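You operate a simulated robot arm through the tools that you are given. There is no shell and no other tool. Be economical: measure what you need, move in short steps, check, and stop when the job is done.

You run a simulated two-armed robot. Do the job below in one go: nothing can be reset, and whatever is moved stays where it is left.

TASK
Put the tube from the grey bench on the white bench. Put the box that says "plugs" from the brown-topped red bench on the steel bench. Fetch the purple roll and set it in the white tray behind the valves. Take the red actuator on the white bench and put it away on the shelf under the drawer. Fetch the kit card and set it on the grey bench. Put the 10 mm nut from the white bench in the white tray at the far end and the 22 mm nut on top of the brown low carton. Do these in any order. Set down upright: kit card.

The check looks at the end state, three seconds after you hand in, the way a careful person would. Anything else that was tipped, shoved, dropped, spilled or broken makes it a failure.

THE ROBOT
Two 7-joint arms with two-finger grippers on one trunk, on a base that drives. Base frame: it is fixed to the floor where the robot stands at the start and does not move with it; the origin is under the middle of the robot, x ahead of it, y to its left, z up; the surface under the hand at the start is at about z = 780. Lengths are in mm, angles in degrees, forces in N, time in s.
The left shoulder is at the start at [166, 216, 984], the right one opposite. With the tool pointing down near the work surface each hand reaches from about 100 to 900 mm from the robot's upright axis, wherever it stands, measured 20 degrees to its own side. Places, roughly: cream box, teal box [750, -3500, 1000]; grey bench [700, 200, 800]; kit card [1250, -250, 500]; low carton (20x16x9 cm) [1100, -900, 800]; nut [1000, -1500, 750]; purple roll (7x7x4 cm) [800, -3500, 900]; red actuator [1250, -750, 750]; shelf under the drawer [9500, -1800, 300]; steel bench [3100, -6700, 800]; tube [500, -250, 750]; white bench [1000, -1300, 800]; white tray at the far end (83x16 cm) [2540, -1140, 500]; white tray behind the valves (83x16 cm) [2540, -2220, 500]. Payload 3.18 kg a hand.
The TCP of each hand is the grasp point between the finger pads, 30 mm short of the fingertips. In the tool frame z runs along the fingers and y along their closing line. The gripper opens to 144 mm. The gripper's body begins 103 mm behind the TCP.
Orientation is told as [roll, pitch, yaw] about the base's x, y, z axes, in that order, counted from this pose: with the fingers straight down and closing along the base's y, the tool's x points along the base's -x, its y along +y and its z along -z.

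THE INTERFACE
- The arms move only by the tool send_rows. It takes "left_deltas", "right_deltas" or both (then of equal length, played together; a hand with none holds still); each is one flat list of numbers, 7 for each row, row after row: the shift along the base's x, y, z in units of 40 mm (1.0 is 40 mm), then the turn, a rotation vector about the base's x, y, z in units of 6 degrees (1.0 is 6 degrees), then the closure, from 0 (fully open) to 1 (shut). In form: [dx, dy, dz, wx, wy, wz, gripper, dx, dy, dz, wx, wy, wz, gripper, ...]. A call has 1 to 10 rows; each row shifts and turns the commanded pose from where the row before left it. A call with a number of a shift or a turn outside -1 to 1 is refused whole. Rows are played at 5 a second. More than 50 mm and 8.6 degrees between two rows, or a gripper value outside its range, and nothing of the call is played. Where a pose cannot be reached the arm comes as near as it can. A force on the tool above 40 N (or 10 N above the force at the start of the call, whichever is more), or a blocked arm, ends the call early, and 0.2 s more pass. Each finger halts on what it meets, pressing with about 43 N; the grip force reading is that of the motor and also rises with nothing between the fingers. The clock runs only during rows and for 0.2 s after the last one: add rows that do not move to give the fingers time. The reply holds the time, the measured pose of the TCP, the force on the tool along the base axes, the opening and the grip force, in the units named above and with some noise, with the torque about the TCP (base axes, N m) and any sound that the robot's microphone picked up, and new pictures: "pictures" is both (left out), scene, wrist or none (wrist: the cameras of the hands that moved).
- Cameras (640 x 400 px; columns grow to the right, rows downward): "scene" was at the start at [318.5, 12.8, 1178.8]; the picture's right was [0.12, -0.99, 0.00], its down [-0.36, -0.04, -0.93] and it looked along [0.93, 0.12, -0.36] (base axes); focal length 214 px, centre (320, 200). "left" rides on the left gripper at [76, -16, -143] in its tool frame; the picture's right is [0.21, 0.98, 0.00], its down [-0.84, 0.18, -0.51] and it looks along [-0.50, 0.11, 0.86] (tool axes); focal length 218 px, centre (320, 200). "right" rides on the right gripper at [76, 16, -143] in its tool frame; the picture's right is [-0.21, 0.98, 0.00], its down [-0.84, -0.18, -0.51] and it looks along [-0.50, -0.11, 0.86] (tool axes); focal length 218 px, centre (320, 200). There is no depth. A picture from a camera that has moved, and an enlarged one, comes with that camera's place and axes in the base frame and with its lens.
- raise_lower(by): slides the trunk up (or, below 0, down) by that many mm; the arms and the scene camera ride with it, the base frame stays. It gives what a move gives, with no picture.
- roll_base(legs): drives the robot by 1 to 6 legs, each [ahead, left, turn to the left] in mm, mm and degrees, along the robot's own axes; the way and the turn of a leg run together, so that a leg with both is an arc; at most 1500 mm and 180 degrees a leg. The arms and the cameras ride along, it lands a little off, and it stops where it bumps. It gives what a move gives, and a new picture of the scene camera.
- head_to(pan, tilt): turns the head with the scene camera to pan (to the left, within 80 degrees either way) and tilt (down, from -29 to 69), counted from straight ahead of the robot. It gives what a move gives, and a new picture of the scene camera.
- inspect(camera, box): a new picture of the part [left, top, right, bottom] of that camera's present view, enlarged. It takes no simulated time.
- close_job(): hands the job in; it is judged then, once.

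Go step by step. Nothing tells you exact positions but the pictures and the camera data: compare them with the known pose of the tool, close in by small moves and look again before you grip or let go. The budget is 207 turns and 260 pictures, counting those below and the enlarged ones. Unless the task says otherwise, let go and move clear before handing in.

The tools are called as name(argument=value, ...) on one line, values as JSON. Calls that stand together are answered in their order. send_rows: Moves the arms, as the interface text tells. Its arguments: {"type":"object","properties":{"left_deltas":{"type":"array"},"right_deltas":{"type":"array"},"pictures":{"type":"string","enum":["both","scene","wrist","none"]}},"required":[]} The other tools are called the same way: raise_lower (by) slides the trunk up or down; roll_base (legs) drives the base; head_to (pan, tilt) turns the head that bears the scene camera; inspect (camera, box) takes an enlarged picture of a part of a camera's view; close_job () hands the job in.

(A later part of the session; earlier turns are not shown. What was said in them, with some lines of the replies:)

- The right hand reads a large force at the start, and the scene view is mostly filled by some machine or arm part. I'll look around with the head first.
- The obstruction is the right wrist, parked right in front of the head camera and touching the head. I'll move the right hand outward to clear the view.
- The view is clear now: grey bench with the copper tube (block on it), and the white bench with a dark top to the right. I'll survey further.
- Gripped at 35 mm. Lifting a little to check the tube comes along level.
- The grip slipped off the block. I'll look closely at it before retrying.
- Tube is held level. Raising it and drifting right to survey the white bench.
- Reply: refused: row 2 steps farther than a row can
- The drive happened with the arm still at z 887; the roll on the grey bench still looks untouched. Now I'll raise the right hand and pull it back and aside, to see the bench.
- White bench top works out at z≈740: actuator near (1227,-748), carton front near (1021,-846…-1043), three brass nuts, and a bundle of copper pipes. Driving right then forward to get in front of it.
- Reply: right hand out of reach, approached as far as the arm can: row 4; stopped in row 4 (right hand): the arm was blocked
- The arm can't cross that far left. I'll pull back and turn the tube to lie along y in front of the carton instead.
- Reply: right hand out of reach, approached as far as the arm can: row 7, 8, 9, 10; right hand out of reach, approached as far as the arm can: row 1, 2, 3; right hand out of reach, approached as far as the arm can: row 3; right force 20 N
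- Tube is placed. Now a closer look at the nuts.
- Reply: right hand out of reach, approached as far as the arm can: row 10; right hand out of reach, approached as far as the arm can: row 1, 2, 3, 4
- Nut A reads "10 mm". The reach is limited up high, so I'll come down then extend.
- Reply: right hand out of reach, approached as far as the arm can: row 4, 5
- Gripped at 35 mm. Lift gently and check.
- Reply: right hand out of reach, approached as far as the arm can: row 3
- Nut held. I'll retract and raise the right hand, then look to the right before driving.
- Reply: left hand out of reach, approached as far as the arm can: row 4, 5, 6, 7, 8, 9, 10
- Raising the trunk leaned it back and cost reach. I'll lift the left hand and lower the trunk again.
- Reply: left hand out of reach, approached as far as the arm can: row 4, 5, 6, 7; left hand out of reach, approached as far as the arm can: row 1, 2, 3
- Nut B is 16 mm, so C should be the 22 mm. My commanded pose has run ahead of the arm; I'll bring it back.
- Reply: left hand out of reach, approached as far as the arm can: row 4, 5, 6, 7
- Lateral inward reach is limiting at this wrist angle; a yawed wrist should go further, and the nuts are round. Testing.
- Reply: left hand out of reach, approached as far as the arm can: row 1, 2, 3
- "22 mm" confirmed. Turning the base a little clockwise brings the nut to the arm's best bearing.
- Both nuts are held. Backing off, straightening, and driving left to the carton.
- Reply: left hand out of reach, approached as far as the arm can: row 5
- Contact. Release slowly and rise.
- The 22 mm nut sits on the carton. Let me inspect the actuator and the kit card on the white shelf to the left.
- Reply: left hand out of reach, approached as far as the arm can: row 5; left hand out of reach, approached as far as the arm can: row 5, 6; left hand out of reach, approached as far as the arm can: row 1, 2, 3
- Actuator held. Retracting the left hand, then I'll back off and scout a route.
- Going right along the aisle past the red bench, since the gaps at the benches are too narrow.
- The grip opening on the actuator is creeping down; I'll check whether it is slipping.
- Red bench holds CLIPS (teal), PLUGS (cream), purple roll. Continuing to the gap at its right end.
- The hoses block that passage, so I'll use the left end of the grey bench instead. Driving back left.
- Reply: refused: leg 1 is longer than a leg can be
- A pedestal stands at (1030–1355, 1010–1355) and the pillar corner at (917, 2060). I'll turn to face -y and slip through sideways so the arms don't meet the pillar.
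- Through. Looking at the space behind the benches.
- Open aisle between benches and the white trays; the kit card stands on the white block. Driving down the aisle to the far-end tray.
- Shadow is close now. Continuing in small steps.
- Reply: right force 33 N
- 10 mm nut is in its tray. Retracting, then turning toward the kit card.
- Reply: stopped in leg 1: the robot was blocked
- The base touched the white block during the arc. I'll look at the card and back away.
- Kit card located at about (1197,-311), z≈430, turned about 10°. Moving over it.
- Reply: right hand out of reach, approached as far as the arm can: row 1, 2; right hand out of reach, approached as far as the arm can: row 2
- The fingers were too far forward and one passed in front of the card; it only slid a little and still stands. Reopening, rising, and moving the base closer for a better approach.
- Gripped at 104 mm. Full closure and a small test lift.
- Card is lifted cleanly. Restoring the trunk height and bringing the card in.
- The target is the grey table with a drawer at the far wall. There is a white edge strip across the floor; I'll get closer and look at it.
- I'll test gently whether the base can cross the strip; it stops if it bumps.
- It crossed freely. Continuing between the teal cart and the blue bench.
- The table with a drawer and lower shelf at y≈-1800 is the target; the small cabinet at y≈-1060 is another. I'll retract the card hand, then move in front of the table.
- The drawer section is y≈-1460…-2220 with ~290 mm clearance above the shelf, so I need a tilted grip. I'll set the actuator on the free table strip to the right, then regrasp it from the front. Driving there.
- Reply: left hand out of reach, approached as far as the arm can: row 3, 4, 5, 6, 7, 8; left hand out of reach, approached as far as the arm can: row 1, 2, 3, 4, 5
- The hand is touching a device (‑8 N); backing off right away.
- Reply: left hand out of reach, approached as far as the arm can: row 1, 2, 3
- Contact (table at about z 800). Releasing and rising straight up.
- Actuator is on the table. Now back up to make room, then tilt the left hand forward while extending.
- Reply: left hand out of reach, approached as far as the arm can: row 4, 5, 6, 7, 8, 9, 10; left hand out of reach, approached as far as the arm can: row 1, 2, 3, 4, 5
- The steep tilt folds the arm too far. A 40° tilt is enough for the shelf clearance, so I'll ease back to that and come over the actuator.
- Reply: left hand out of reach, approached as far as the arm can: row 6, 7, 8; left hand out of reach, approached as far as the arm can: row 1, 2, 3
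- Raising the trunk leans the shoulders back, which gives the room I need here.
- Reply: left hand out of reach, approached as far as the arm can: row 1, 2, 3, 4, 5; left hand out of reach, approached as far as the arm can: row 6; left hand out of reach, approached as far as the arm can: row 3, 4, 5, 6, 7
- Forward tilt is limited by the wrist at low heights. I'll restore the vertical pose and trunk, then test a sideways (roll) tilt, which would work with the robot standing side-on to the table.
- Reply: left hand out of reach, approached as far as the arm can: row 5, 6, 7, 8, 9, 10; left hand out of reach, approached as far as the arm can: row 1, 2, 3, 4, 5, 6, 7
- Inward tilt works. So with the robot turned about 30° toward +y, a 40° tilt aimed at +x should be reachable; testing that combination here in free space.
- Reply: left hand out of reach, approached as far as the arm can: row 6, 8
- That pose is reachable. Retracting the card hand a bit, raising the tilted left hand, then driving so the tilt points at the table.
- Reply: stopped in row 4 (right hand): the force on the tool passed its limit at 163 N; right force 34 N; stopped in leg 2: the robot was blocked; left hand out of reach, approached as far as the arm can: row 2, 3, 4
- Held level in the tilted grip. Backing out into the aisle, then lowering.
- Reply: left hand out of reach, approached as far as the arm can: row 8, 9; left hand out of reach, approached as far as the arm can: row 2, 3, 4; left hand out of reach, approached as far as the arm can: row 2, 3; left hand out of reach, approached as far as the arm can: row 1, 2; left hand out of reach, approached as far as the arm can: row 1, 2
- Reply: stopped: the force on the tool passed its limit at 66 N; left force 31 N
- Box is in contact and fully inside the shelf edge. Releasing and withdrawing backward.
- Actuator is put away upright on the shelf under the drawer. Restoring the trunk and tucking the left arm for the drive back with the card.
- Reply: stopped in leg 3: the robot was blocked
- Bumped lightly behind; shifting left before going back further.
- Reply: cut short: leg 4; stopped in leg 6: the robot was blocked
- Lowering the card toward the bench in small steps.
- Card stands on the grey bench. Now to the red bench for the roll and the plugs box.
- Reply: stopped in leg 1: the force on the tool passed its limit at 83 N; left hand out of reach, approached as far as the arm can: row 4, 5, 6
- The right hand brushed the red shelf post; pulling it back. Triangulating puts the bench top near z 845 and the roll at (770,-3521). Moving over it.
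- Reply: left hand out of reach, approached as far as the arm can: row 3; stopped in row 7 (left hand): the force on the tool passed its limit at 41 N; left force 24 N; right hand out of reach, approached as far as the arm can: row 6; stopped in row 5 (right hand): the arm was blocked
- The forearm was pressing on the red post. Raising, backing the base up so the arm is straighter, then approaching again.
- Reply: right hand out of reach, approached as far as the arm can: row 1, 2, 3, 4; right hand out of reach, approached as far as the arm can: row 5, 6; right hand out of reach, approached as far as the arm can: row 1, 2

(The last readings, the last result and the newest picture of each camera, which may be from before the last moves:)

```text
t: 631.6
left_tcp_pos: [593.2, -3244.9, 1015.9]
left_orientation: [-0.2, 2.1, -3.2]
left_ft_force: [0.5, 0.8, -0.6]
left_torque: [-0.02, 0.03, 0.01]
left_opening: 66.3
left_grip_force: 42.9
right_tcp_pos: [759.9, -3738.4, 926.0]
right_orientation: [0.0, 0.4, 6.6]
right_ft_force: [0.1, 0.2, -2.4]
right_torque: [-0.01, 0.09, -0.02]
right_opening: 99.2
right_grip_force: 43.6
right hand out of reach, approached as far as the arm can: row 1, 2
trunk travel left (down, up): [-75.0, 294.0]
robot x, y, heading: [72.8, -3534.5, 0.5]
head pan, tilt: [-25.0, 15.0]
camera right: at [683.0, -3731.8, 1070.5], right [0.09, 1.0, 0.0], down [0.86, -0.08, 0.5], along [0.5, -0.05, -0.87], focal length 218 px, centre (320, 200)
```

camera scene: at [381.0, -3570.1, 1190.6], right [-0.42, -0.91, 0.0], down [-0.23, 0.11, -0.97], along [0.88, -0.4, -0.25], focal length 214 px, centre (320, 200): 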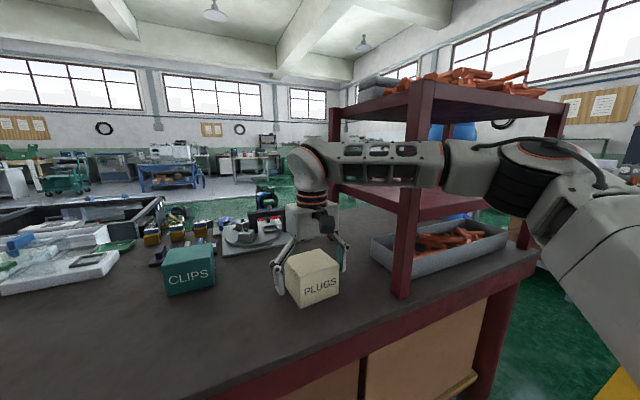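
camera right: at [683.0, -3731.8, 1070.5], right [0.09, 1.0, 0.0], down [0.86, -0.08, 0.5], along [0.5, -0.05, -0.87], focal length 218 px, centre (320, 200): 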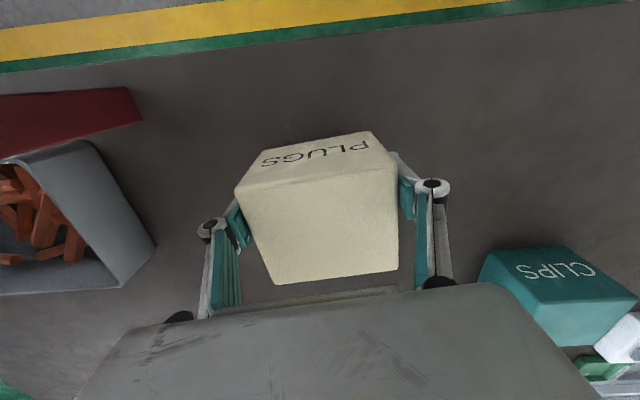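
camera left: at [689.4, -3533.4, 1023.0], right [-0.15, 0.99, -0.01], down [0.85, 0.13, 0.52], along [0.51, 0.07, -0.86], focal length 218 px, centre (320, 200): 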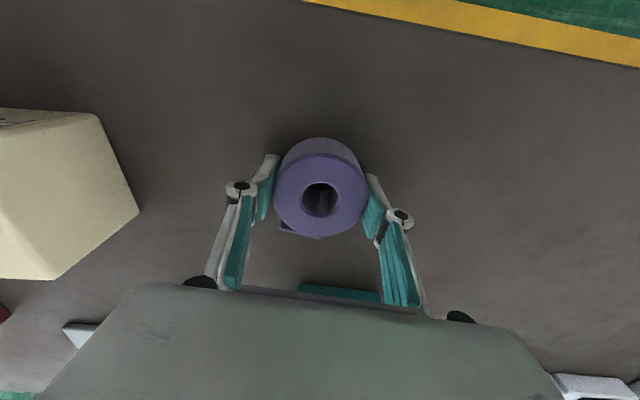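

Plugs box is held. Raising it in, then heading for the gap at the right end of the red bench.

send_rows(right_deltas=[-0.6, 0.1, 0.5, 0, 0, 0, 1, -0.8, 0.1, 0.6, 0, 0, 0, 1, -0.8, 0.1, 0.6, 0, 0, 0, 1, -0.8, 0, 0.6, 0, 0, 0, 1, -0.8, 0, 0.6, 0, 0, 0, 1, -0.6, 0, 0, 0, 0, 0, 1], pictures="none")

roll_base(legs=[[-230, 0, -0.5], [0, -1450, 0], [0, -430, 0]])

```text
t: 633.0
left_tcp_pos: [592.4, -3244.0, 1016.6]
left_orientation: [-0.3, 2.2, -3.2]
left_ft_force: [-0.5, 0.1, -0.7]
left_torque: [0.02, 0.01, 0.02]
left_opening: 66.1
left_grip_force: 42.7
right_tcp_pos: [586.6, -3727.8, 1045.5]
right_orientation: [0.0, 0.4, 6.7]
right_ft_force: [0.2, -0.1, -1.8]
right_torque: [-0.04, 0.04, 0.03]
right_opening: 99.5
right_grip_force: 43.6
trunk travel left (down, up): [-75.0, 294.0]
robot x, y, heading: [79.2, -3537.4, 0.4]
head pan, tilt: [-25.0, 15.0]
```

```text
t: 651.2
left_tcp_pos: [352.0, -5131.4, 1016.8]
left_orientation: [-0.3, 2.0, -3.5]
left_ft_force: [0.8, 0.0, -1.4]
left_torque: [0.03, -0.01, -0.01]
left_opening: 65.9
left_grip_force: 43.4
right_tcp_pos: [342.0, -5615.8, 1045.0]
right_orientation: [0.0, 0.3, 6.3]
right_ft_force: [0.7, -0.1, -2.2]
right_torque: [0.02, 0.07, 0.02]
right_opening: 99.6
right_grip_force: 43.2
trunk travel left (down, up): [-75.0, 294.0]
robot x, y, heading: [-167.5, -5419.6, -0.2]
head pan, tilt: [-25.0, 15.0]
camera scene: at [144.3, -5459.7, 1188.7], right [-0.42, -0.91, 0.0], down [-0.23, 0.11, -0.97], along [0.87, -0.41, -0.26], focal length 214 px, centre (320, 200)
```

scene: 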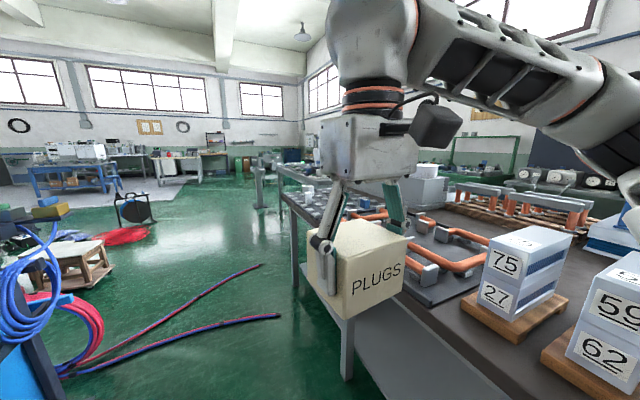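

roll_base(legs=[[1430, 40, 0.2], [490, 0, 0], [0, 1450, 0], [0, 1490, 0]])

```text
t: 665.2
left_tcp_pos: [2285.8, -4801.3, 1016.6]
left_orientation: [-0.4, 2.0, -6.0]
left_ft_force: [0.3, -0.4, -1.0]
left_torque: [0.02, 0.0, -0.03]
left_opening: 65.6
left_grip_force: 43.2
right_tcp_pos: [2254.3, -5284.3, 1046.4]
right_orientation: [-0.1, 0.4, 4.0]
right_ft_force: [0.1, -0.2, -2.8]
right_torque: [0.03, 0.03, -0.01]
right_opening: 99.3
right_grip_force: 42.7
trunk travel left (down, up): [-75.0, 294.0]
robot x, y, heading: [1751.6, -5062.9, -2.8]
head pan, tilt: [-25.0, 15.0]
stopped in leg 3: the robot was blocked; the commanded pose is now the measured one
camera scene: at [2063.2, -5119.1, 1188.6], right [-0.46, -0.89, 0.0], down [-0.23, 0.12, -0.97], along [0.86, -0.45, -0.26], focal length 214 px, centre (320, 200)
```

scene: 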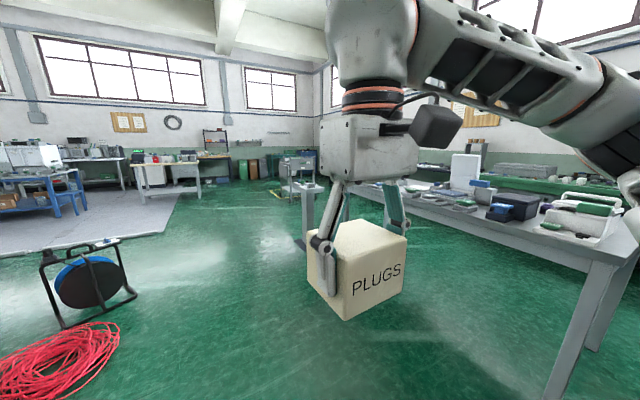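

head_to(pan=65, tilt=30)

```text
t: 666.8
left_tcp_pos: [2285.8, -4799.1, 1017.9]
left_orientation: [-0.4, 2.1, -6.1]
left_ft_force: [0.9, -0.4, -1.7]
left_torque: [-0.02, 0.0, 0.01]
left_opening: 65.6
left_grip_force: 43.2
right_tcp_pos: [2253.0, -5282.7, 1044.6]
right_orientation: [-0.1, 0.3, 3.8]
right_ft_force: [1.3, 0.0, -2.0]
right_torque: [-0.02, 0.03, -0.01]
right_opening: 99.1
right_grip_force: 43.1
trunk travel left (down, up): [-75.0, 294.0]
robot x, y, heading: [1753.1, -5065.8, -2.7]
head pan, tilt: [65.0, 30.0]
camera scene: at [2022.2, -4995.2, 1164.6], right [0.89, -0.47, 0.0], down [-0.23, -0.44, -0.87], along [0.4, 0.77, -0.5], focal length 214 px, centre (320, 200)
```

scene: 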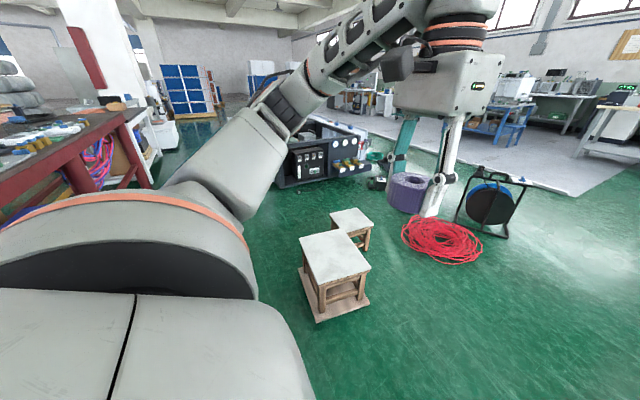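

The hoses were crossed without trouble; something blocks the way left here. The steel bench is close by, so I'll deliver the plugs first.

head_to(pan=-12, tilt=35)

roll_base(legs=[[0, 0, -87.3], [250, 1050, 0]])

```text
t: 668.3
left_tcp_pos: [2286.1, -4800.9, 1017.5]
left_orientation: [-0.3, 1.9, -6.1]
left_ft_force: [-1.0, 0.1, -0.5]
left_torque: [-0.02, 0.0, 0.0]
left_opening: 66.0
left_grip_force: 43.1
right_tcp_pos: [2253.7, -5282.9, 1046.0]
right_orientation: [-0.1, 0.2, 3.8]
right_ft_force: [-0.2, 0.3, -2.9]
right_torque: [0.01, 0.07, -0.01]
right_opening: 99.5
right_grip_force: 43.8
trunk travel left (down, up): [-75.0, 294.0]
robot x, y, heading: [1753.3, -5063.6, -2.8]
head pan, tilt: [-12.0, 35.0]
camera scene: at [2065.4, -5097.6, 1156.8], right [-0.25, -0.97, 0.0], down [-0.56, 0.14, -0.82], along [0.79, -0.21, -0.57], focal length 214 px, centre (320, 200)
```

scene: 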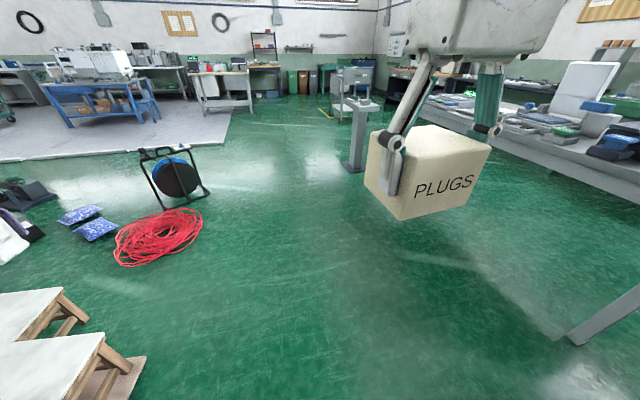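

```text
t: 669.1
left_tcp_pos: [2285.6, -4801.9, 1016.1]
left_orientation: [-0.3, 2.0, -6.2]
left_ft_force: [0.2, -0.6, -1.4]
left_torque: [-0.01, -0.04, 0.0]
left_opening: 65.6
left_grip_force: 43.3
right_tcp_pos: [2251.5, -5284.3, 1045.8]
right_orientation: [0.0, 0.3, 3.7]
right_ft_force: [0.6, -0.6, -1.8]
right_torque: [0.02, 0.05, -0.03]
right_opening: 98.9
right_grip_force: 43.5
trunk travel left (down, up): [-75.0, 294.0]
robot x, y, heading: [1753.9, -5066.5, -2.8]
head pan, tilt: [-12.0, 35.0]
stopped in leg 1: the robot was blocked; the commanded pose is now the measured one
camera scene: at [2064.6, -5099.2, 1156.8], right [-0.26, -0.97, 0.0], down [-0.55, 0.15, -0.82], along [0.79, -0.21, -0.57], focal length 214 px, centre (320, 200)
```

scene: 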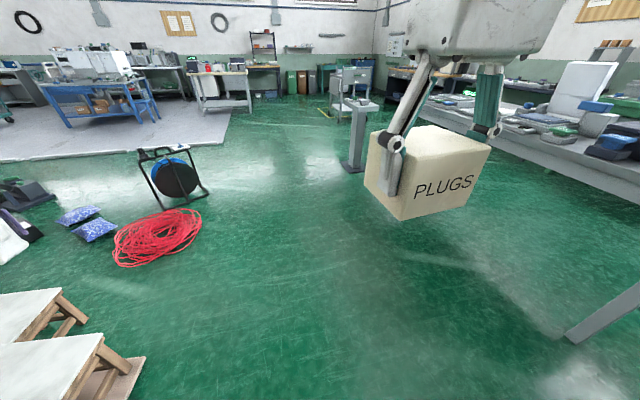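

roll_base(legs=[[0, -280, 0], [0, 0, -87.2], [50, 1050, 0]])

```text
t: 685.0
left_tcp_pos: [3097.4, -5891.2, 1017.5]
left_orientation: [-0.3, 1.9, -92.8]
left_ft_force: [0.4, 0.5, -1.4]
left_torque: [0.01, -0.01, -0.02]
left_opening: 65.6
left_grip_force: 43.0
right_tcp_pos: [2612.7, -5887.2, 1045.0]
right_orientation: [-0.1, 0.4, -82.8]
right_ft_force: [0.1, -1.0, -2.2]
right_torque: [0.06, 0.06, 0.01]
right_opening: 99.4
right_grip_force: 43.2
trunk travel left (down, up): [-75.0, 294.0]
robot x, y, heading: [2801.4, -5375.8, -89.5]
head pan, tilt: [-12.0, 35.0]
camera scene: at [2787.3, -5686.9, 1156.8], right [-0.98, 0.2, 0.0], down [0.11, 0.56, -0.82], along [-0.16, -0.8, -0.57], focal length 214 px, centre (320, 200)
```

scene: 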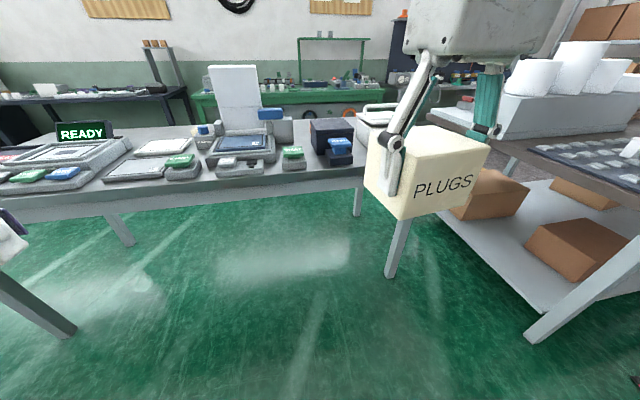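

inspect(camera="scene", box=[60, 90, 400, 210])

```text
1.88 times, centred on (230, 150) of scene
camera zoom: at [2787.3, -5686.9, 1156.8], right [-0.98, 0.2, 0.0], down [0.11, 0.56, -0.82], along [-0.16, -0.8, -0.57], focal length 404 px, centre (489, 294)
```

zoom: 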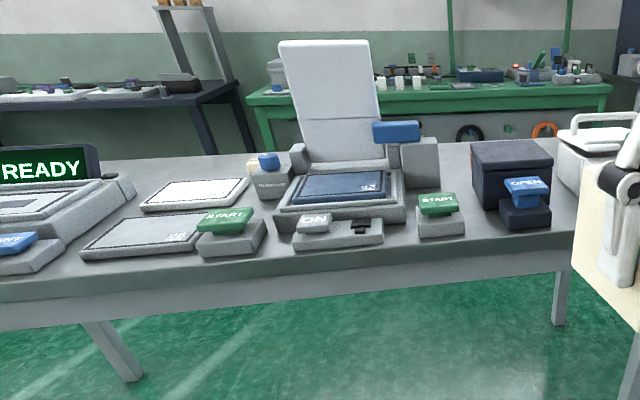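

head_to(pan=38, tilt=28)

```text
t: 686.2
left_tcp_pos: [3097.9, -5890.8, 1018.3]
left_orientation: [-0.4, 2.1, -92.8]
left_ft_force: [0.0, 0.9, -1.7]
left_torque: [-0.04, 0.0, 0.0]
left_opening: 65.7
left_grip_force: 43.1
right_tcp_pos: [2614.5, -5886.8, 1044.9]
right_orientation: [-0.1, 0.3, -82.8]
right_ft_force: [0.4, 0.2, -2.2]
right_torque: [0.07, -0.02, -0.02]
right_opening: 99.4
right_grip_force: 42.9
trunk travel left (down, up): [-75.0, 294.0]
robot x, y, heading: [2800.5, -5376.1, -89.1]
head pan, tilt: [38.0, 28.0]
camera scene: at [2861.5, -5671.8, 1167.7], right [-0.78, -0.62, 0.0], down [-0.29, 0.37, -0.88], along [0.55, -0.69, -0.47], focal length 214 px, centre (320, 200)
```

scene: 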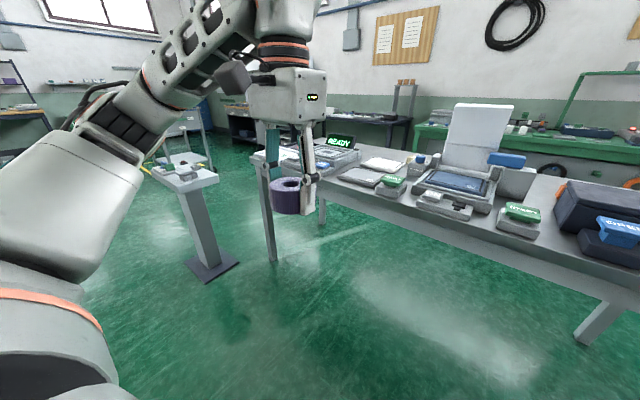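

No clear area at the left end, so I'll use the 120–130 mm strip along the front edge, near x≈2660. Moving closer.

roll_base(legs=[[250, 80, -0.9]])

send_rows(right_deltas=[-0.2, -0.6, -0.3, 0, 0, -0.6, 1, -0.2, -0.6, -0.4, 0, 0, -0.6, 1, -0.2, -0.6, -0.4, 0, 0, 0, 1, 0, -0.6, -0.4, 0, 0, 0, 1, 0, 0, 0, 0, 0, 0, 1], pictures="wrist")

```text
t: 688.0
left_tcp_pos: [3172.2, -6147.4, 1016.5]
left_orientation: [-0.3, 2.0, -93.6]
left_ft_force: [0.6, -0.4, -1.4]
left_torque: [-0.01, 0.02, -0.02]
left_opening: 65.7
left_grip_force: 42.7
right_tcp_pos: [2688.6, -6137.3, 1045.5]
right_orientation: [-0.1, 0.5, -83.6]
right_ft_force: [0.4, -0.1, -2.3]
right_torque: [0.07, 0.01, -0.01]
right_opening: 99.1
right_grip_force: 43.1
trunk travel left (down, up): [-75.0, 294.0]
robot x, y, heading: [2885.4, -5624.6, -89.8]
head pan, tilt: [38.0, 28.0]
camera scene: at [2939.4, -5925.1, 1167.8], right [-0.79, -0.61, 0.0], down [-0.29, 0.37, -0.88], along [0.54, -0.7, -0.47], focal length 214 px, centre (320, 200)
```

scene: 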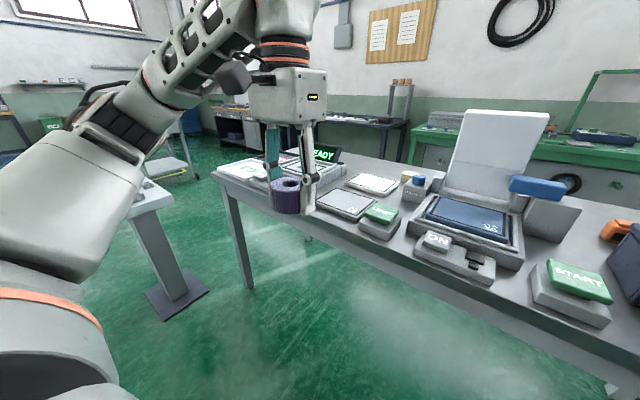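

```text
t: 689.2
left_tcp_pos: [3171.3, -6146.9, 1017.5]
left_orientation: [-0.3, 2.1, -93.5]
left_ft_force: [0.5, 0.5, -1.1]
left_torque: [-0.03, 0.0, 0.0]
left_opening: 65.8
left_grip_force: 42.9
right_tcp_pos: [2663.0, -6232.6, 983.9]
right_orientation: [-0.1, 0.4, -90.8]
right_ft_force: [0.4, 0.1, -1.1]
right_torque: [0.02, 0.01, -0.01]
right_opening: 99.3
right_grip_force: 42.7
trunk travel left (down, up): [-75.0, 294.0]
robot x, y, heading: [2882.6, -5629.9, -90.2]
head pan, tilt: [38.0, 28.0]
camera right: at [2680.4, -6156.9, 1127.2], right [0.97, -0.22, 0.0], down [-0.19, -0.84, 0.5], along [-0.11, -0.49, -0.86], focal length 218 px, centre (320, 200)
```

right: 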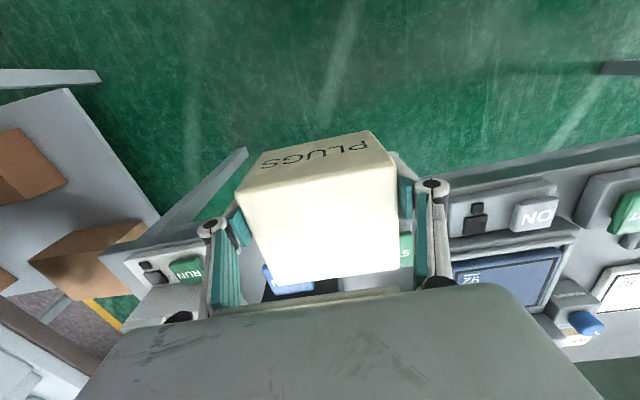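

Re-triangulating with the wrist view puts this bench top near z 700 with its edge at y≈-6440, giving a 160 mm strip. Moving closer and checking.

roll_base(legs=[[170, 0, 0.2]])

send_rows(right_deltas=[-0.2, -0.8, -0.7, 0, 0, 0, 1, -0.2, -0.8, -0.7, 0, 0, 0.1, 1, -0.2, -0.5, -0.9, 0, 0, 0, 1, 0, 0, -0.7, 0, 0, 0, 1, 0, 0, 0, 0, 0, 0, 1], pictures="wrist")

```text
t: 690.7
left_tcp_pos: [3174.9, -6317.1, 1017.6]
left_orientation: [-0.2, 2.0, -93.2]
left_ft_force: [-0.6, 0.0, -1.1]
left_torque: [0.01, 0.0, -0.02]
left_opening: 65.4
left_grip_force: 43.0
right_tcp_pos: [2666.6, -6405.9, 982.0]
right_orientation: [-0.1, 0.4, -90.5]
right_ft_force: [-1.1, -0.5, -2.5]
right_torque: [0.09, -0.01, 0.03]
right_opening: 99.3
right_grip_force: 43.0
trunk travel left (down, up): [-75.0, 294.0]
robot x, y, heading: [2884.7, -5799.9, -90.0]
head pan, tilt: [38.0, 28.0]
camera scene: at [2941.3, -6096.5, 1167.8], right [-0.79, -0.62, 0.0], down [-0.29, 0.37, -0.88], along [0.55, -0.69, -0.47], focal length 214 px, centre (320, 200)
```

scene: 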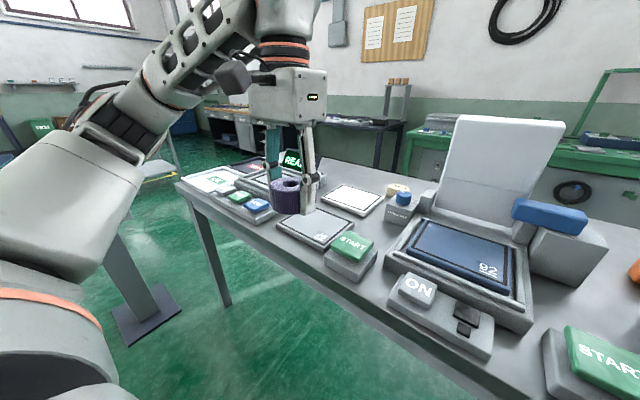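

```text
t: 691.5
left_tcp_pos: [3175.7, -6314.0, 1018.5]
left_orientation: [-0.3, 1.8, -93.2]
left_ft_force: [-0.3, 0.5, -0.7]
left_torque: [0.04, -0.02, 0.01]
left_opening: 65.7
left_grip_force: 43.0
right_tcp_pos: [2649.8, -6474.6, 926.9]
right_orientation: [0.7, -0.6, -89.8]
right_ft_force: [-1.1, 14.1, 31.9]
right_torque: [-0.34, 0.27, -0.19]
right_opening: 101.3
right_grip_force: 43.1
trunk travel left (down, up): [-75.0, 294.0]
robot x, y, heading: [2885.4, -5802.2, -89.7]
head pan, tilt: [38.0, 28.0]
stopped in row 3 (right hand): the force on the tool passed its limit at 95 N (the readings are from after the stop); the commanded pose is now the measured one
camera right: at [2663.5, -6396.9, 1069.5], right [0.98, -0.21, 0.01], down [-0.18, -0.84, 0.51], along [-0.09, -0.5, -0.86], focal length 218 px, centre (320, 200)
```

right: 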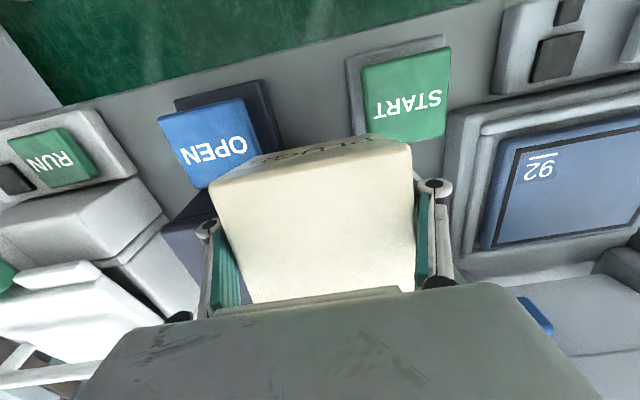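

The box touched the black device's top; lifting off at once. The only pocket large enough is between the black box and the screen unit, behind START (x≈2660–2800). Shifting over it.

send_rows(right_deltas=[0, 0.1, 0.6, 0, 0, 0, 1, 0, 0.1, 0.6, 0, 0, 0, 1, 0.7, -0.3, 0.2, -0.1, 0.1, 0, 1, 0.7, -0.4, 0, 0, 0, 0, 1, 0.6, -0.4, 0, 0, 0, 0, 1, 0, 0, 0, 0, 0, 0, 1], pictures="wrist")

```text
t: 692.9
left_tcp_pos: [3175.2, -6316.5, 1016.7]
left_orientation: [-0.4, 2.0, -93.3]
left_ft_force: [-0.8, 0.0, -0.8]
left_torque: [0.0, -0.03, 0.01]
left_opening: 65.8
left_grip_force: 42.9
right_tcp_pos: [2729.8, -6511.3, 973.9]
right_orientation: [-0.1, -0.5, -89.9]
right_ft_force: [-0.1, 0.1, -2.6]
right_torque: [0.05, -0.02, -0.02]
right_opening: 99.5
right_grip_force: 43.3
trunk travel left (down, up): [-75.0, 294.0]
robot x, y, heading: [2885.8, -5799.0, -89.9]
head pan, tilt: [38.0, 28.0]
camera right: at [2746.4, -6434.1, 1115.8], right [0.98, -0.21, 0.0], down [-0.18, -0.84, 0.52], along [-0.11, -0.51, -0.86], focal length 218 px, centre (320, 200)
```

right: 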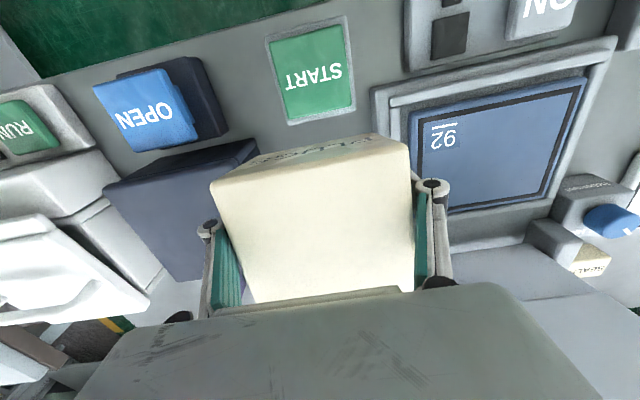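

send_rows(right_deltas=[0.37, -0.3, -0.2, 0, 0.05, 0, 1, 0, -0.2, -0.8, 0, 0, 0, 1, 0, 0, -0.8, 0, 0, 0, 1, 0, 0, -0.4, 0, 0, 0, 1, 0, 0, -0.3, 0, 0, 0, 1, 0, 0, 0, 0, 0, 0, 1], pictures="wrist")

```text
t: 694.3
left_tcp_pos: [3175.4, -6316.3, 1017.8]
left_orientation: [-0.3, 2.1, -93.2]
left_ft_force: [0.6, -0.7, -1.4]
left_torque: [-0.04, -0.01, -0.04]
left_opening: 65.5
left_grip_force: 42.7
right_tcp_pos: [2744.1, -6535.2, 873.5]
right_orientation: [-0.5, -0.6, -89.8]
right_ft_force: [-0.2, 0.4, -2.6]
right_torque: [0.05, 0.02, 0.0]
right_opening: 99.6
right_grip_force: 42.7
trunk travel left (down, up): [-75.0, 294.0]
robot x, y, heading: [2879.2, -5800.9, -89.6]
head pan, tilt: [38.0, 28.0]
camera right: at [2759.6, -6456.6, 1016.2], right [0.98, -0.2, -0.01], down [-0.17, -0.84, 0.52], along [-0.11, -0.51, -0.86], focal length 218 px, centre (320, 200)
```

right: 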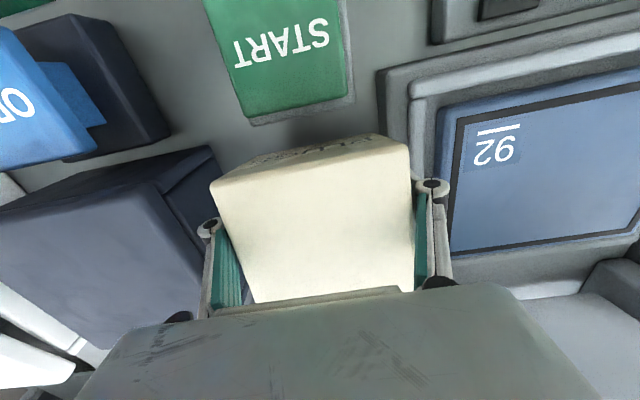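

send_rows(right_deltas=[0, 0, -0.2, 0, 0, 0, 1, 0, 0, -0.15, 0, 0, 0, 1, 0, 0, 0, 0, 0, 0, 1], pictures="none")

```text
t: 695.1
left_tcp_pos: [3175.2, -6317.6, 1018.7]
left_orientation: [-0.3, 2.1, -93.2]
left_ft_force: [0.1, -0.8, -1.5]
left_torque: [0.02, 0.0, 0.0]
left_opening: 65.7
left_grip_force: 43.2
right_tcp_pos: [2740.2, -6534.8, 860.7]
right_orientation: [-0.4, -0.8, -89.7]
right_ft_force: [-6.2, -0.7, 5.2]
right_torque: [0.13, -0.33, -0.01]
right_opening: 99.4
right_grip_force: 42.6
trunk travel left (down, up): [-75.0, 294.0]
robot x, y, heading: [2883.3, -5800.2, -89.7]
head pan, tilt: [38.0, 28.0]
```

send_rows(right_deltas=[-0.15, 0, 0.05, 0, 0, 0, 1, -0.1, 0, -0.1, 0, 0, 0, 1, 0, 0, -0.1, 0, 0, 0, 1, 0, 0, 0, 0, 0, 0, 1], pictures="none")

```text
t: 696.1
left_tcp_pos: [3175.6, -6316.9, 1018.0]
left_orientation: [-0.3, 2.1, -93.3]
left_ft_force: [0.6, 0.1, -1.1]
left_torque: [-0.01, -0.03, -0.01]
left_opening: 65.7
left_grip_force: 43.2
right_tcp_pos: [2731.9, -6535.0, 853.1]
right_orientation: [-0.6, -0.6, -89.7]
right_ft_force: [-0.7, -0.4, -2.1]
right_torque: [0.02, -0.02, 0.0]
right_opening: 99.4
right_grip_force: 43.7
trunk travel left (down, up): [-75.0, 294.0]
robot x, y, heading: [2883.3, -5800.9, -89.6]
head pan, tilt: [38.0, 28.0]
```

send_rows(right_deltas=[0, 0, -0.12, 0, 0, 0, 1, 0, 0, -0.12, 0, 0, 0, 1, 0, 0, 0, 0, 0, 0, 1], pictures="none")

```text
t: 696.9
left_tcp_pos: [3175.7, -6316.6, 1017.9]
left_orientation: [-0.2, 2.1, -93.1]
left_ft_force: [-0.5, -0.4, -1.4]
left_torque: [-0.02, -0.01, -0.03]
left_opening: 65.7
left_grip_force: 42.6
right_tcp_pos: [2731.7, -6534.5, 843.9]
right_orientation: [-0.4, -0.6, -89.8]
right_ft_force: [-0.3, 0.1, -2.6]
right_torque: [-0.01, -0.01, -0.01]
right_opening: 99.6
right_grip_force: 43.7
trunk travel left (down, up): [-75.0, 294.0]
robot x, y, heading: [2882.8, -5800.7, -89.6]
head pan, tilt: [38.0, 28.0]
```

send_rows(right_deltas=[0, 0, -0.15, 0, 0, 0, 1, 0, 0, -0.15, 0, 0, 0, 1, 0, 0, 0, 0, 0, 0, 1], pictures="none")

send_rows(right_deltas=[0, 0, -0.12, 0, 0, 0, 1, 0, 0, 0, 0, 0, 0, 1], pictures="none")

```text
t: 697.7
left_tcp_pos: [3175.8, -6315.9, 1018.1]
left_orientation: [-0.4, 2.0, -93.1]
left_ft_force: [0.3, 0.0, -0.7]
left_torque: [0.03, 0.0, 0.01]
left_opening: 65.4
left_grip_force: 42.9
right_tcp_pos: [2732.6, -6534.8, 833.8]
right_orientation: [-0.4, -0.7, -89.8]
right_ft_force: [-3.2, -0.9, 5.6]
right_torque: [0.23, -0.37, 0.01]
right_opening: 99.5
right_grip_force: 43.2
trunk travel left (down, up): [-75.0, 294.0]
robot x, y, heading: [2881.8, -5800.8, -89.7]
head pan, tilt: [38.0, 28.0]
```

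```text
t: 698.3
left_tcp_pos: [3175.4, -6314.2, 1019.8]
left_orientation: [-0.3, 1.8, -93.2]
left_ft_force: [-0.8, 0.2, -0.8]
left_torque: [0.0, -0.01, 0.02]
left_opening: 65.6
left_grip_force: 43.3
right_tcp_pos: [2733.1, -6533.0, 832.4]
right_orientation: [-0.3, -1.2, -89.7]
right_ft_force: [-5.2, -6.3, 30.2]
right_torque: [0.71, -1.46, -0.14]
right_opening: 99.7
right_grip_force: 43.1
trunk travel left (down, up): [-75.0, 294.0]
robot x, y, heading: [2883.3, -5801.0, -89.6]
head pan, tilt: [38.0, 28.0]
```

send_rows(right_deltas=[0, 0, 0.08, 0, 0, 0, 0.29, 0, 0, 0, 0, 0, 0, 0.26, 0, 0, 0, 0, 0, 0, 0.24, 0, 0, 0, 0, 0, 0, 0.24, 0, 0, 0.3, 0, 0, 0, 0.24, 0, 0, 0.5, 0, 0, 0, 0.24, 0, 0, 0.8, 0, 0, 0, 0.24, 0, 0, 1, 0, 0, 0, 0.24, 0, 0.3, 1, 0, 0, 0, 0.24, 0, 0.5, 0.8, 0, 0, 0, 0.24], pictures="wrist")

```text
t: 700.5
left_tcp_pos: [3175.5, -6316.1, 1017.5]
left_orientation: [-0.4, 1.9, -93.2]
left_ft_force: [-0.7, 0.2, -1.1]
left_torque: [-0.03, -0.01, 0.02]
left_opening: 65.5
left_grip_force: 42.9
right_tcp_pos: [2733.0, -6507.1, 986.1]
right_orientation: [-0.5, -0.7, -89.8]
right_ft_force: [-0.5, 0.2, 0.9]
right_torque: [-0.06, 0.01, 0.01]
right_opening: 109.7
right_grip_force: 0.1
right hand out of reach, approached as far as the arm can: row 9
trunk travel left (down, up): [-75.0, 294.0]
robot x, y, heading: [2884.2, -5798.1, -89.8]
head pan, tilt: [38.0, 28.0]
camera right: at [2749.5, -6427.8, 1128.7], right [0.98, -0.21, -0.01], down [-0.17, -0.84, 0.52], along [-0.11, -0.51, -0.85], focal length 218 px, centre (320, 200)
```

right: 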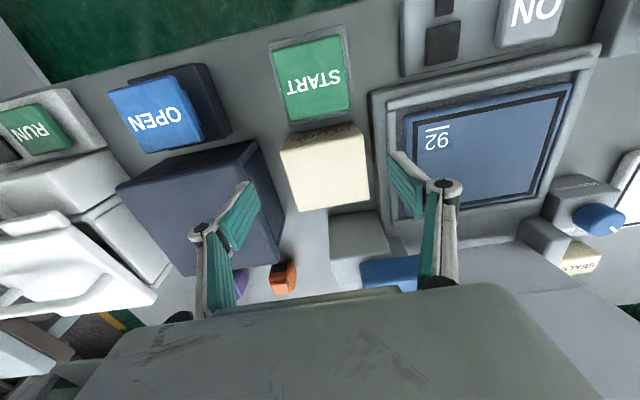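

Plugs box stands on the steel bench in the free pocket. Now around to the tray behind the valves with the purple roll, keeping between the hose bundle and the stools.

roll_base(legs=[[-400, 0, 0], [0, 0, 89.8], [-934, 0, 0], [0, 1450, 0], [-60, 1450, 0]])

```text
t: 736.2
left_tcp_pos: [2201.7, -2234.6, 1017.6]
left_orientation: [-0.3, 1.9, 0.3]
left_ft_force: [-1.1, 0.6, -1.6]
left_torque: [0.03, -0.02, 0.03]
left_opening: 65.7
left_grip_force: 43.3
right_tcp_pos: [2418.9, -2664.4, 984.1]
right_orientation: [-0.5, -0.7, 3.7]
right_ft_force: [0.2, 0.4, -0.3]
right_torque: [-0.02, -0.01, 0.03]
right_opening: 109.2
right_grip_force: 0.0
trunk travel left (down, up): [-75.0, 294.0]
robot x, y, heading: [1703.6, -2556.1, 3.6]
head pan, tilt: [38.0, 28.0]
camera scene: at [1996.9, -2480.2, 1167.8], right [0.67, -0.75, 0.0], down [-0.35, -0.31, -0.88], along [0.66, 0.59, -0.47], focal length 214 px, centre (320, 200)
```

scene: 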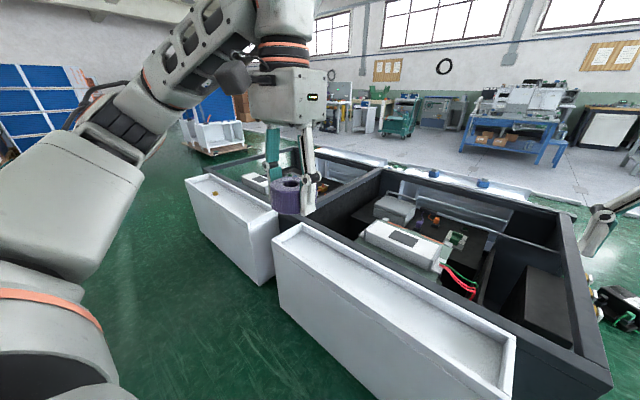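

The roll is already in line with the tray (near rim x≈2423, y −1831…−2622). Extending over the tray and lowering.

send_rows(left_deltas=[0.93, 0, -0.8, 0, 0, 0, 1, 0.93, 0, -0.8, 0, 0, 0, 1, 0.93, 0, -0.8, 0, 0, 0, 1, 0.93, 0, -0.8, 0, -0.2, 0, 1, 0.93, 0, -0.8, 0, -0.1, 0, 1, 0.93, 0, -0.8, 0, 0, 0, 1, 0.93, 0, -0.8, 0, 0, 0, 1, 0.93, 0, -0.8, 0, 0, 0, 1, 0, 0, -0.9, 0, 0, 0, 1, 0, 0, 0, 0, 0, 0, 1], pictures="none")

```text
t: 738.4
left_tcp_pos: [2451.0, -2226.1, 763.7]
left_orientation: [-0.5, 0.1, -0.5]
left_ft_force: [0.4, 0.2, -0.2]
left_torque: [-0.01, 0.03, 0.0]
left_opening: 65.8
left_grip_force: 42.7
left hand out of reach, approached as far as the arm can: row 7, 8
right_tcp_pos: [2416.9, -2664.7, 985.7]
right_orientation: [-0.4, -0.8, 3.6]
right_ft_force: [0.9, -0.6, -0.6]
right_torque: [0.01, -0.04, -0.01]
right_opening: 109.4
right_grip_force: 0.1
trunk travel left (down, up): [-75.0, 294.0]
robot x, y, heading: [1702.6, -2557.2, 3.7]
head pan, tilt: [38.0, 28.0]
```

roll_base(legs=[[56, -4, 0]])

send_rows(left_deltas=[0, 0, -1, 0, 0, 0, 1, 0, 0, -1, 0, 0, 0, 1, 0, 0, -0.8, 0, 0, 0, 1, 0, 0, 0, 0, 0, 0, 1], pictures="wrist")

```text
t: 739.4
left_tcp_pos: [2507.0, -2225.9, 762.9]
left_orientation: [-0.4, 0.2, -0.4]
left_ft_force: [0.3, -0.2, -1.2]
left_torque: [0.01, 0.04, 0.0]
left_opening: 65.8
left_grip_force: 42.5
right_tcp_pos: [2474.6, -2665.3, 984.7]
right_orientation: [-0.5, -0.7, 3.7]
right_ft_force: [0.6, -0.6, 0.5]
right_torque: [0.01, 0.05, 0.0]
right_opening: 109.4
right_grip_force: 0.1
trunk travel left (down, up): [-75.0, 294.0]
robot x, y, heading: [1759.1, -2557.5, 3.7]
head pan, tilt: [38.0, 28.0]
camera scene: at [2053.0, -2480.7, 1167.9], right [0.67, -0.75, 0.0], down [-0.35, -0.31, -0.88], along [0.66, 0.59, -0.47], focal length 214 px, centre (320, 200)
```

scene: 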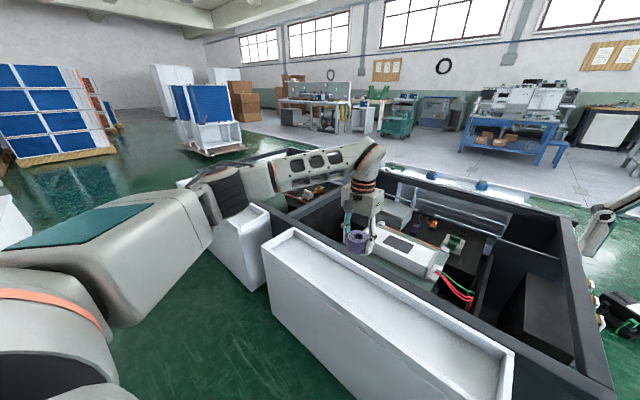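

```text
t: 740.4
left_tcp_pos: [2519.0, -2195.0, 664.5]
left_orientation: [-0.4, 0.5, -0.6]
left_ft_force: [-0.6, 0.1, 0.1]
left_torque: [0.02, 0.03, -0.01]
left_opening: 65.9
left_grip_force: 43.1
left hand out of reach, approached as far as the arm can: row 2, 3
right_tcp_pos: [2473.2, -2664.9, 983.5]
right_orientation: [-0.5, -0.7, 3.6]
right_ft_force: [-0.3, -1.2, -0.7]
right_torque: [0.0, -0.03, 0.01]
right_opening: 109.4
right_grip_force: 0.2
trunk travel left (down, up): [-75.0, 294.0]
robot x, y, heading: [1759.4, -2556.5, 3.7]
head pan, tilt: [38.0, 28.0]
camera left: at [2443.1, -2207.5, 809.3], right [-0.2, 0.98, -0.01], down [0.85, 0.17, 0.5], along [0.49, 0.09, -0.87], focal length 218 px, centre (320, 200)
```

left: 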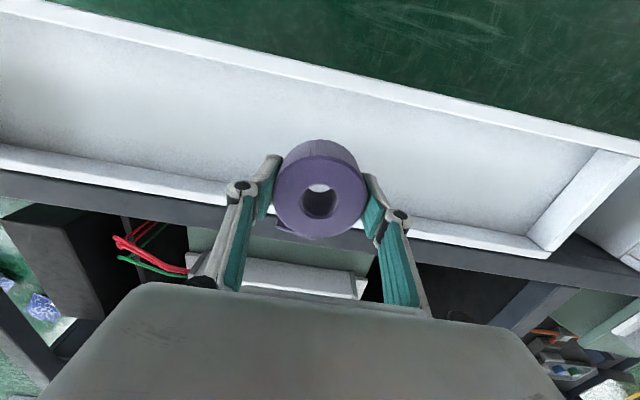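

send_rows(left_deltas=[-0.9, -0.3, 0.3, 0, 0, 0, 1, -0.9, -0.3, 0.2, 0, -0.05, 0, 1, -0.6, -0.2, 0, 0, 0, 0, 1, 0, 0, 0, 0, 0, 0, 1], pictures="none")

roll_base(legs=[[90, 0, 0]])

send_rows(left_deltas=[0, 0, -0.8, 0, 0, 0, 1, 0, 0, -0.8, 0, 0, 0, 1, 0, 0, -0.5, 0, 0, 0, 1, 0, 0, 0, 0, 0, 0, 1], pictures="none")

```text
t: 741.4
left_tcp_pos: [2476.8, -2193.2, 724.6]
left_orientation: [-0.2, 0.2, -0.7]
left_ft_force: [0.3, 0.1, -1.2]
left_torque: [0.01, 0.0, 0.0]
left_opening: 65.6
left_grip_force: 43.5
left hand out of reach, approached as far as the arm can: row 1, 2, 3
right_tcp_pos: [2474.1, -2666.6, 984.1]
right_orientation: [-0.5, -0.6, 3.6]
right_ft_force: [1.2, 0.2, -0.1]
right_torque: [-0.01, 0.02, 0.02]
right_opening: 109.4
right_grip_force: 0.0
trunk travel left (down, up): [-75.0, 294.0]
robot x, y, heading: [1757.7, -2558.4, 3.6]
head pan, tilt: [38.0, 28.0]
```

```text
t: 742.5
left_tcp_pos: [2567.7, -2187.3, 725.2]
left_orientation: [-0.3, 0.2, -0.7]
left_ft_force: [0.5, 0.9, -1.8]
left_torque: [0.04, 0.03, 0.02]
left_opening: 65.7
left_grip_force: 42.8
right_tcp_pos: [2566.2, -2659.6, 985.2]
right_orientation: [-0.5, -0.8, 3.6]
right_ft_force: [-0.3, -0.7, 0.1]
right_torque: [0.01, -0.01, -0.01]
right_opening: 109.6
right_grip_force: 0.1
trunk travel left (down, up): [-75.0, 294.0]
robot x, y, heading: [1849.9, -2551.8, 3.7]
head pan, tilt: [38.0, 28.0]
camera scene: at [2145.1, -2474.7, 1167.8], right [0.67, -0.75, 0.0], down [-0.35, -0.31, -0.88], along [0.66, 0.59, -0.47], focal length 214 px, centre (320, 200)
```

scene: 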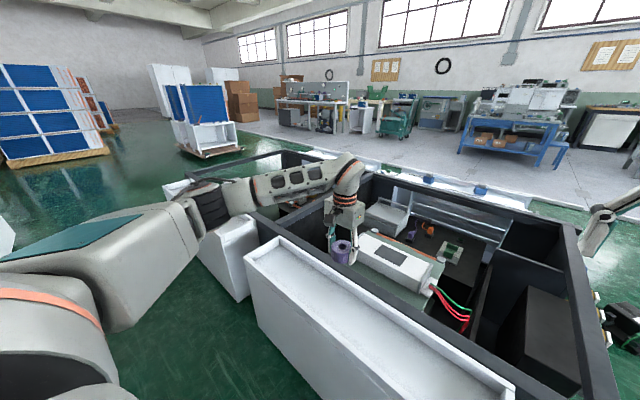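

```text
t: 743.5
left_tcp_pos: [2598.8, -2166.8, 663.3]
left_orientation: [-0.5, 0.4, -0.7]
left_ft_force: [-1.1, 0.4, -0.7]
left_torque: [0.0, 0.01, 0.01]
left_opening: 65.8
left_grip_force: 43.0
left hand out of reach, approached as far as the arm can: row 1, 2, 3
right_tcp_pos: [2566.5, -2659.8, 984.9]
right_orientation: [-0.5, -0.7, 3.6]
right_ft_force: [0.4, 0.4, 0.8]
right_torque: [-0.04, -0.02, 0.0]
right_opening: 109.4
right_grip_force: 0.0
trunk travel left (down, up): [-75.0, 294.0]
robot x, y, heading: [1852.5, -2550.4, 3.8]
head pan, tilt: [38.0, 28.0]
```

The inner side of the arm's low workspace is the limit, so I'll use the tray's nearer-left part (y≈-2050), where the hand can go lower.

send_rows(left_deltas=[-0.5, 0.98, 0.1, 0, 0, 0, 1, -0.8, 0.9, 0, 0, 0, 0, 1, -0.85, 0.9, 0, 0, 0, 0, 1, 0, 0.3, 0, 0, 0, 0, 1, 0, 0, 0, 0, 0, 0, 1], pictures="none")

```text
t: 744.7
left_tcp_pos: [2510.9, -2043.5, 666.5]
left_orientation: [-0.2, 0.2, -0.6]
left_ft_force: [0.4, -0.2, -0.6]
left_torque: [-0.01, 0.04, -0.02]
left_opening: 65.8
left_grip_force: 42.7
right_tcp_pos: [2564.7, -2659.2, 985.1]
right_orientation: [-0.5, -0.6, 3.6]
right_ft_force: [-0.3, -0.3, -0.5]
right_torque: [0.0, -0.01, 0.03]
right_opening: 109.5
right_grip_force: 0.1
trunk travel left (down, up): [-75.0, 294.0]
robot x, y, heading: [1848.4, -2551.9, 3.7]
head pan, tilt: [38.0, 28.0]
```

send_rows(left_deltas=[0, 0, -0.8, 0, 0, 0, 1, 0, 0, -0.8, 0, 0, 0, 1, 0, 0, -0.8, 0, 0, 0, 1, 0, 0, 0, 0, 0, 0, 1], pictures="none")

```text
t: 745.7
left_tcp_pos: [2524.7, -2035.6, 575.2]
left_orientation: [-0.6, 0.4, -0.9]
left_ft_force: [-0.7, -0.5, -2.0]
left_torque: [0.01, 0.02, -0.02]
left_opening: 65.9
left_grip_force: 43.0
left hand out of reach, approached as far as the arm can: row 2, 3
right_tcp_pos: [2565.9, -2659.3, 985.9]
right_orientation: [-0.5, -0.6, 3.7]
right_ft_force: [-0.4, 0.2, 0.5]
right_torque: [0.0, 0.01, 0.0]
right_opening: 109.4
right_grip_force: 0.0
trunk travel left (down, up): [-75.0, 294.0]
robot x, y, heading: [1849.6, -2555.3, 3.8]
head pan, tilt: [38.0, 28.0]
```

send_rows(left_deltas=[-0.2, 0.8, 0, 0, 0, 0, 1, -0.2, 0.6, 0, 0, 0, 0, 1, 0, 0, -0.4, 0, 0, 0, 1, 0, 0, 0, 0, 0, 0, 1], pictures="none")

```text
t: 746.7
left_tcp_pos: [2507.1, -1977.9, 557.9]
left_orientation: [-0.3, 0.1, -0.6]
left_ft_force: [0.1, 0.0, -1.7]
left_torque: [-0.02, -0.03, 0.02]
left_opening: 65.7
left_grip_force: 42.9
right_tcp_pos: [2564.8, -2659.0, 984.6]
right_orientation: [-0.5, -0.7, 3.6]
right_ft_force: [0.1, -1.2, 0.0]
right_torque: [0.0, -0.05, -0.04]
right_opening: 109.4
right_grip_force: 0.1
trunk travel left (down, up): [-75.0, 294.0]
robot x, y, heading: [1850.4, -2555.0, 3.9]
head pan, tilt: [38.0, 28.0]
```

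send_rows(left_deltas=[0, 0.1, -0.4, 0, 0, 0, 1, 0, 0.1, -0.2, 0, 0, 0, 1, 0, 0, 0, 0, 0, 0, 1], pictures="none")

```text
t: 747.5
left_tcp_pos: [2505.5, -1968.6, 535.2]
left_orientation: [-0.3, 0.2, -0.5]
left_ft_force: [-0.2, 0.1, -1.1]
left_torque: [0.01, -0.01, -0.04]
left_opening: 65.5
left_grip_force: 43.0
right_tcp_pos: [2565.7, -2658.9, 985.8]
right_orientation: [-0.5, -0.6, 3.7]
right_ft_force: [-0.7, 0.3, 0.4]
right_torque: [-0.02, -0.06, 0.0]
right_opening: 109.6
right_grip_force: 0.0
trunk travel left (down, up): [-75.0, 294.0]
robot x, y, heading: [1848.4, -2551.4, 3.7]
head pan, tilt: [38.0, 28.0]
```

send_rows(left_deltas=[0, 0.05, -0.15, 0, 0, 0, 1, 0, 0.05, -0.15, 0, 0, 0, 1, 0, 0, 0, 0, 0, 0, 1], pictures="none")

```text
t: 748.3
left_tcp_pos: [2507.0, -1964.9, 524.1]
left_orientation: [-0.3, 0.1, -0.6]
left_ft_force: [0.1, 0.0, 4.2]
left_torque: [0.05, -0.17, -0.04]
left_opening: 65.6
left_grip_force: 42.6
right_tcp_pos: [2565.9, -2661.3, 985.2]
right_orientation: [-0.3, -0.8, 3.6]
right_ft_force: [0.0, 0.3, 0.2]
right_torque: [-0.02, 0.03, 0.01]
right_opening: 109.5
right_grip_force: 0.1
trunk travel left (down, up): [-75.0, 294.0]
robot x, y, heading: [1849.2, -2552.5, 3.8]
head pan, tilt: [38.0, 28.0]
```

Touching the tray floor. Releasing and rising.

send_rows(left_deltas=[0, 0, 0, 0, 0, 0, 0.5, 0, 0, 0, 0, 0, 0, 0.42, 0, 0, 0, 0, 0, 0, 0.36, 0, 0, 0, 0, 0, 0, 0.36, 0, 0, 0.5, 0, 0, 0, 0.36, 0, 0, 0.8, 0, 0, 0, 0.36, 0, 0, 1, 0, 0, 0, 0.36, 0, 0, 1, 0, 0, 0, 0.36, 0, 0, 1, 0, 0, 0, 0.36, 0, 0, 1, 0, 0, 0, 0.36], pictures="wrist")

```text
t: 750.5
left_tcp_pos: [2505.3, -1964.4, 737.9]
left_orientation: [-0.3, 0.2, -0.6]
left_ft_force: [0.6, -0.4, 0.3]
left_torque: [0.01, -0.01, 0.02]
left_opening: 92.4
left_grip_force: 0.0
right_tcp_pos: [2565.2, -2660.6, 986.8]
right_orientation: [-0.5, -0.7, 3.6]
right_ft_force: [-0.3, 1.0, 0.0]
right_torque: [0.02, -0.05, 0.0]
right_opening: 109.1
right_grip_force: 0.0
trunk travel left (down, up): [-75.0, 294.0]
robot x, y, heading: [1847.7, -2551.7, 4.1]
head pan, tilt: [38.0, 28.0]
camera left: at [2428.7, -1979.5, 883.4], right [-0.2, 0.98, -0.01], down [0.85, 0.17, 0.5], along [0.5, 0.1, -0.86], focal length 218 px, centre (320, 200)
```

left: 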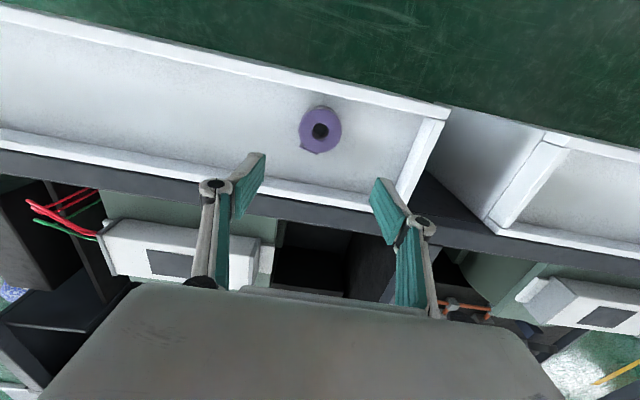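

The roll lies flat in its tray, everything has been released and both hands are clear, so I am handing in.

close_job()

```text
The job is handed in.
```

I handed the job in with all seven items at their destinations; I don't have the check's verdict.

| Item | Where it ended up |
|---|---|
| Tube | On the white bench |
| "Plugs" box | On the steel bench, in a tight gap between the devices behind START |
| Purple roll | In the white tray behind the valves, near one end |
| Red actuator | On the shelf under the table drawer, upright |
| Kit card | On the grey bench, standing upright |
| 10 mm nut | In the white tray at the far end |
| 22 mm nut | On top of the low carton |

Some contact happened along the way:
- The kit card slid about 20 mm on its block at the first grip attempt but stayed standing.
- The "plugs" box bumped the top of the black device on the steel bench (the contact limit tripped at 95 N), and the gripper lightly touched the screen unit beside it.
- The right hand hit the post of the red shelf while I was driving (83 N), and the forearm later pressed against it.
- The actuator pressed lightly on a device on the drawer table.
- The base bumped fixed objects several times, including the card's block. It also drove over the floor strip and the hoses.

I saw nothing moved or knocked over in the pictures I had afterwards. I had no picture budget left to recheck the red bench or take a last look round.
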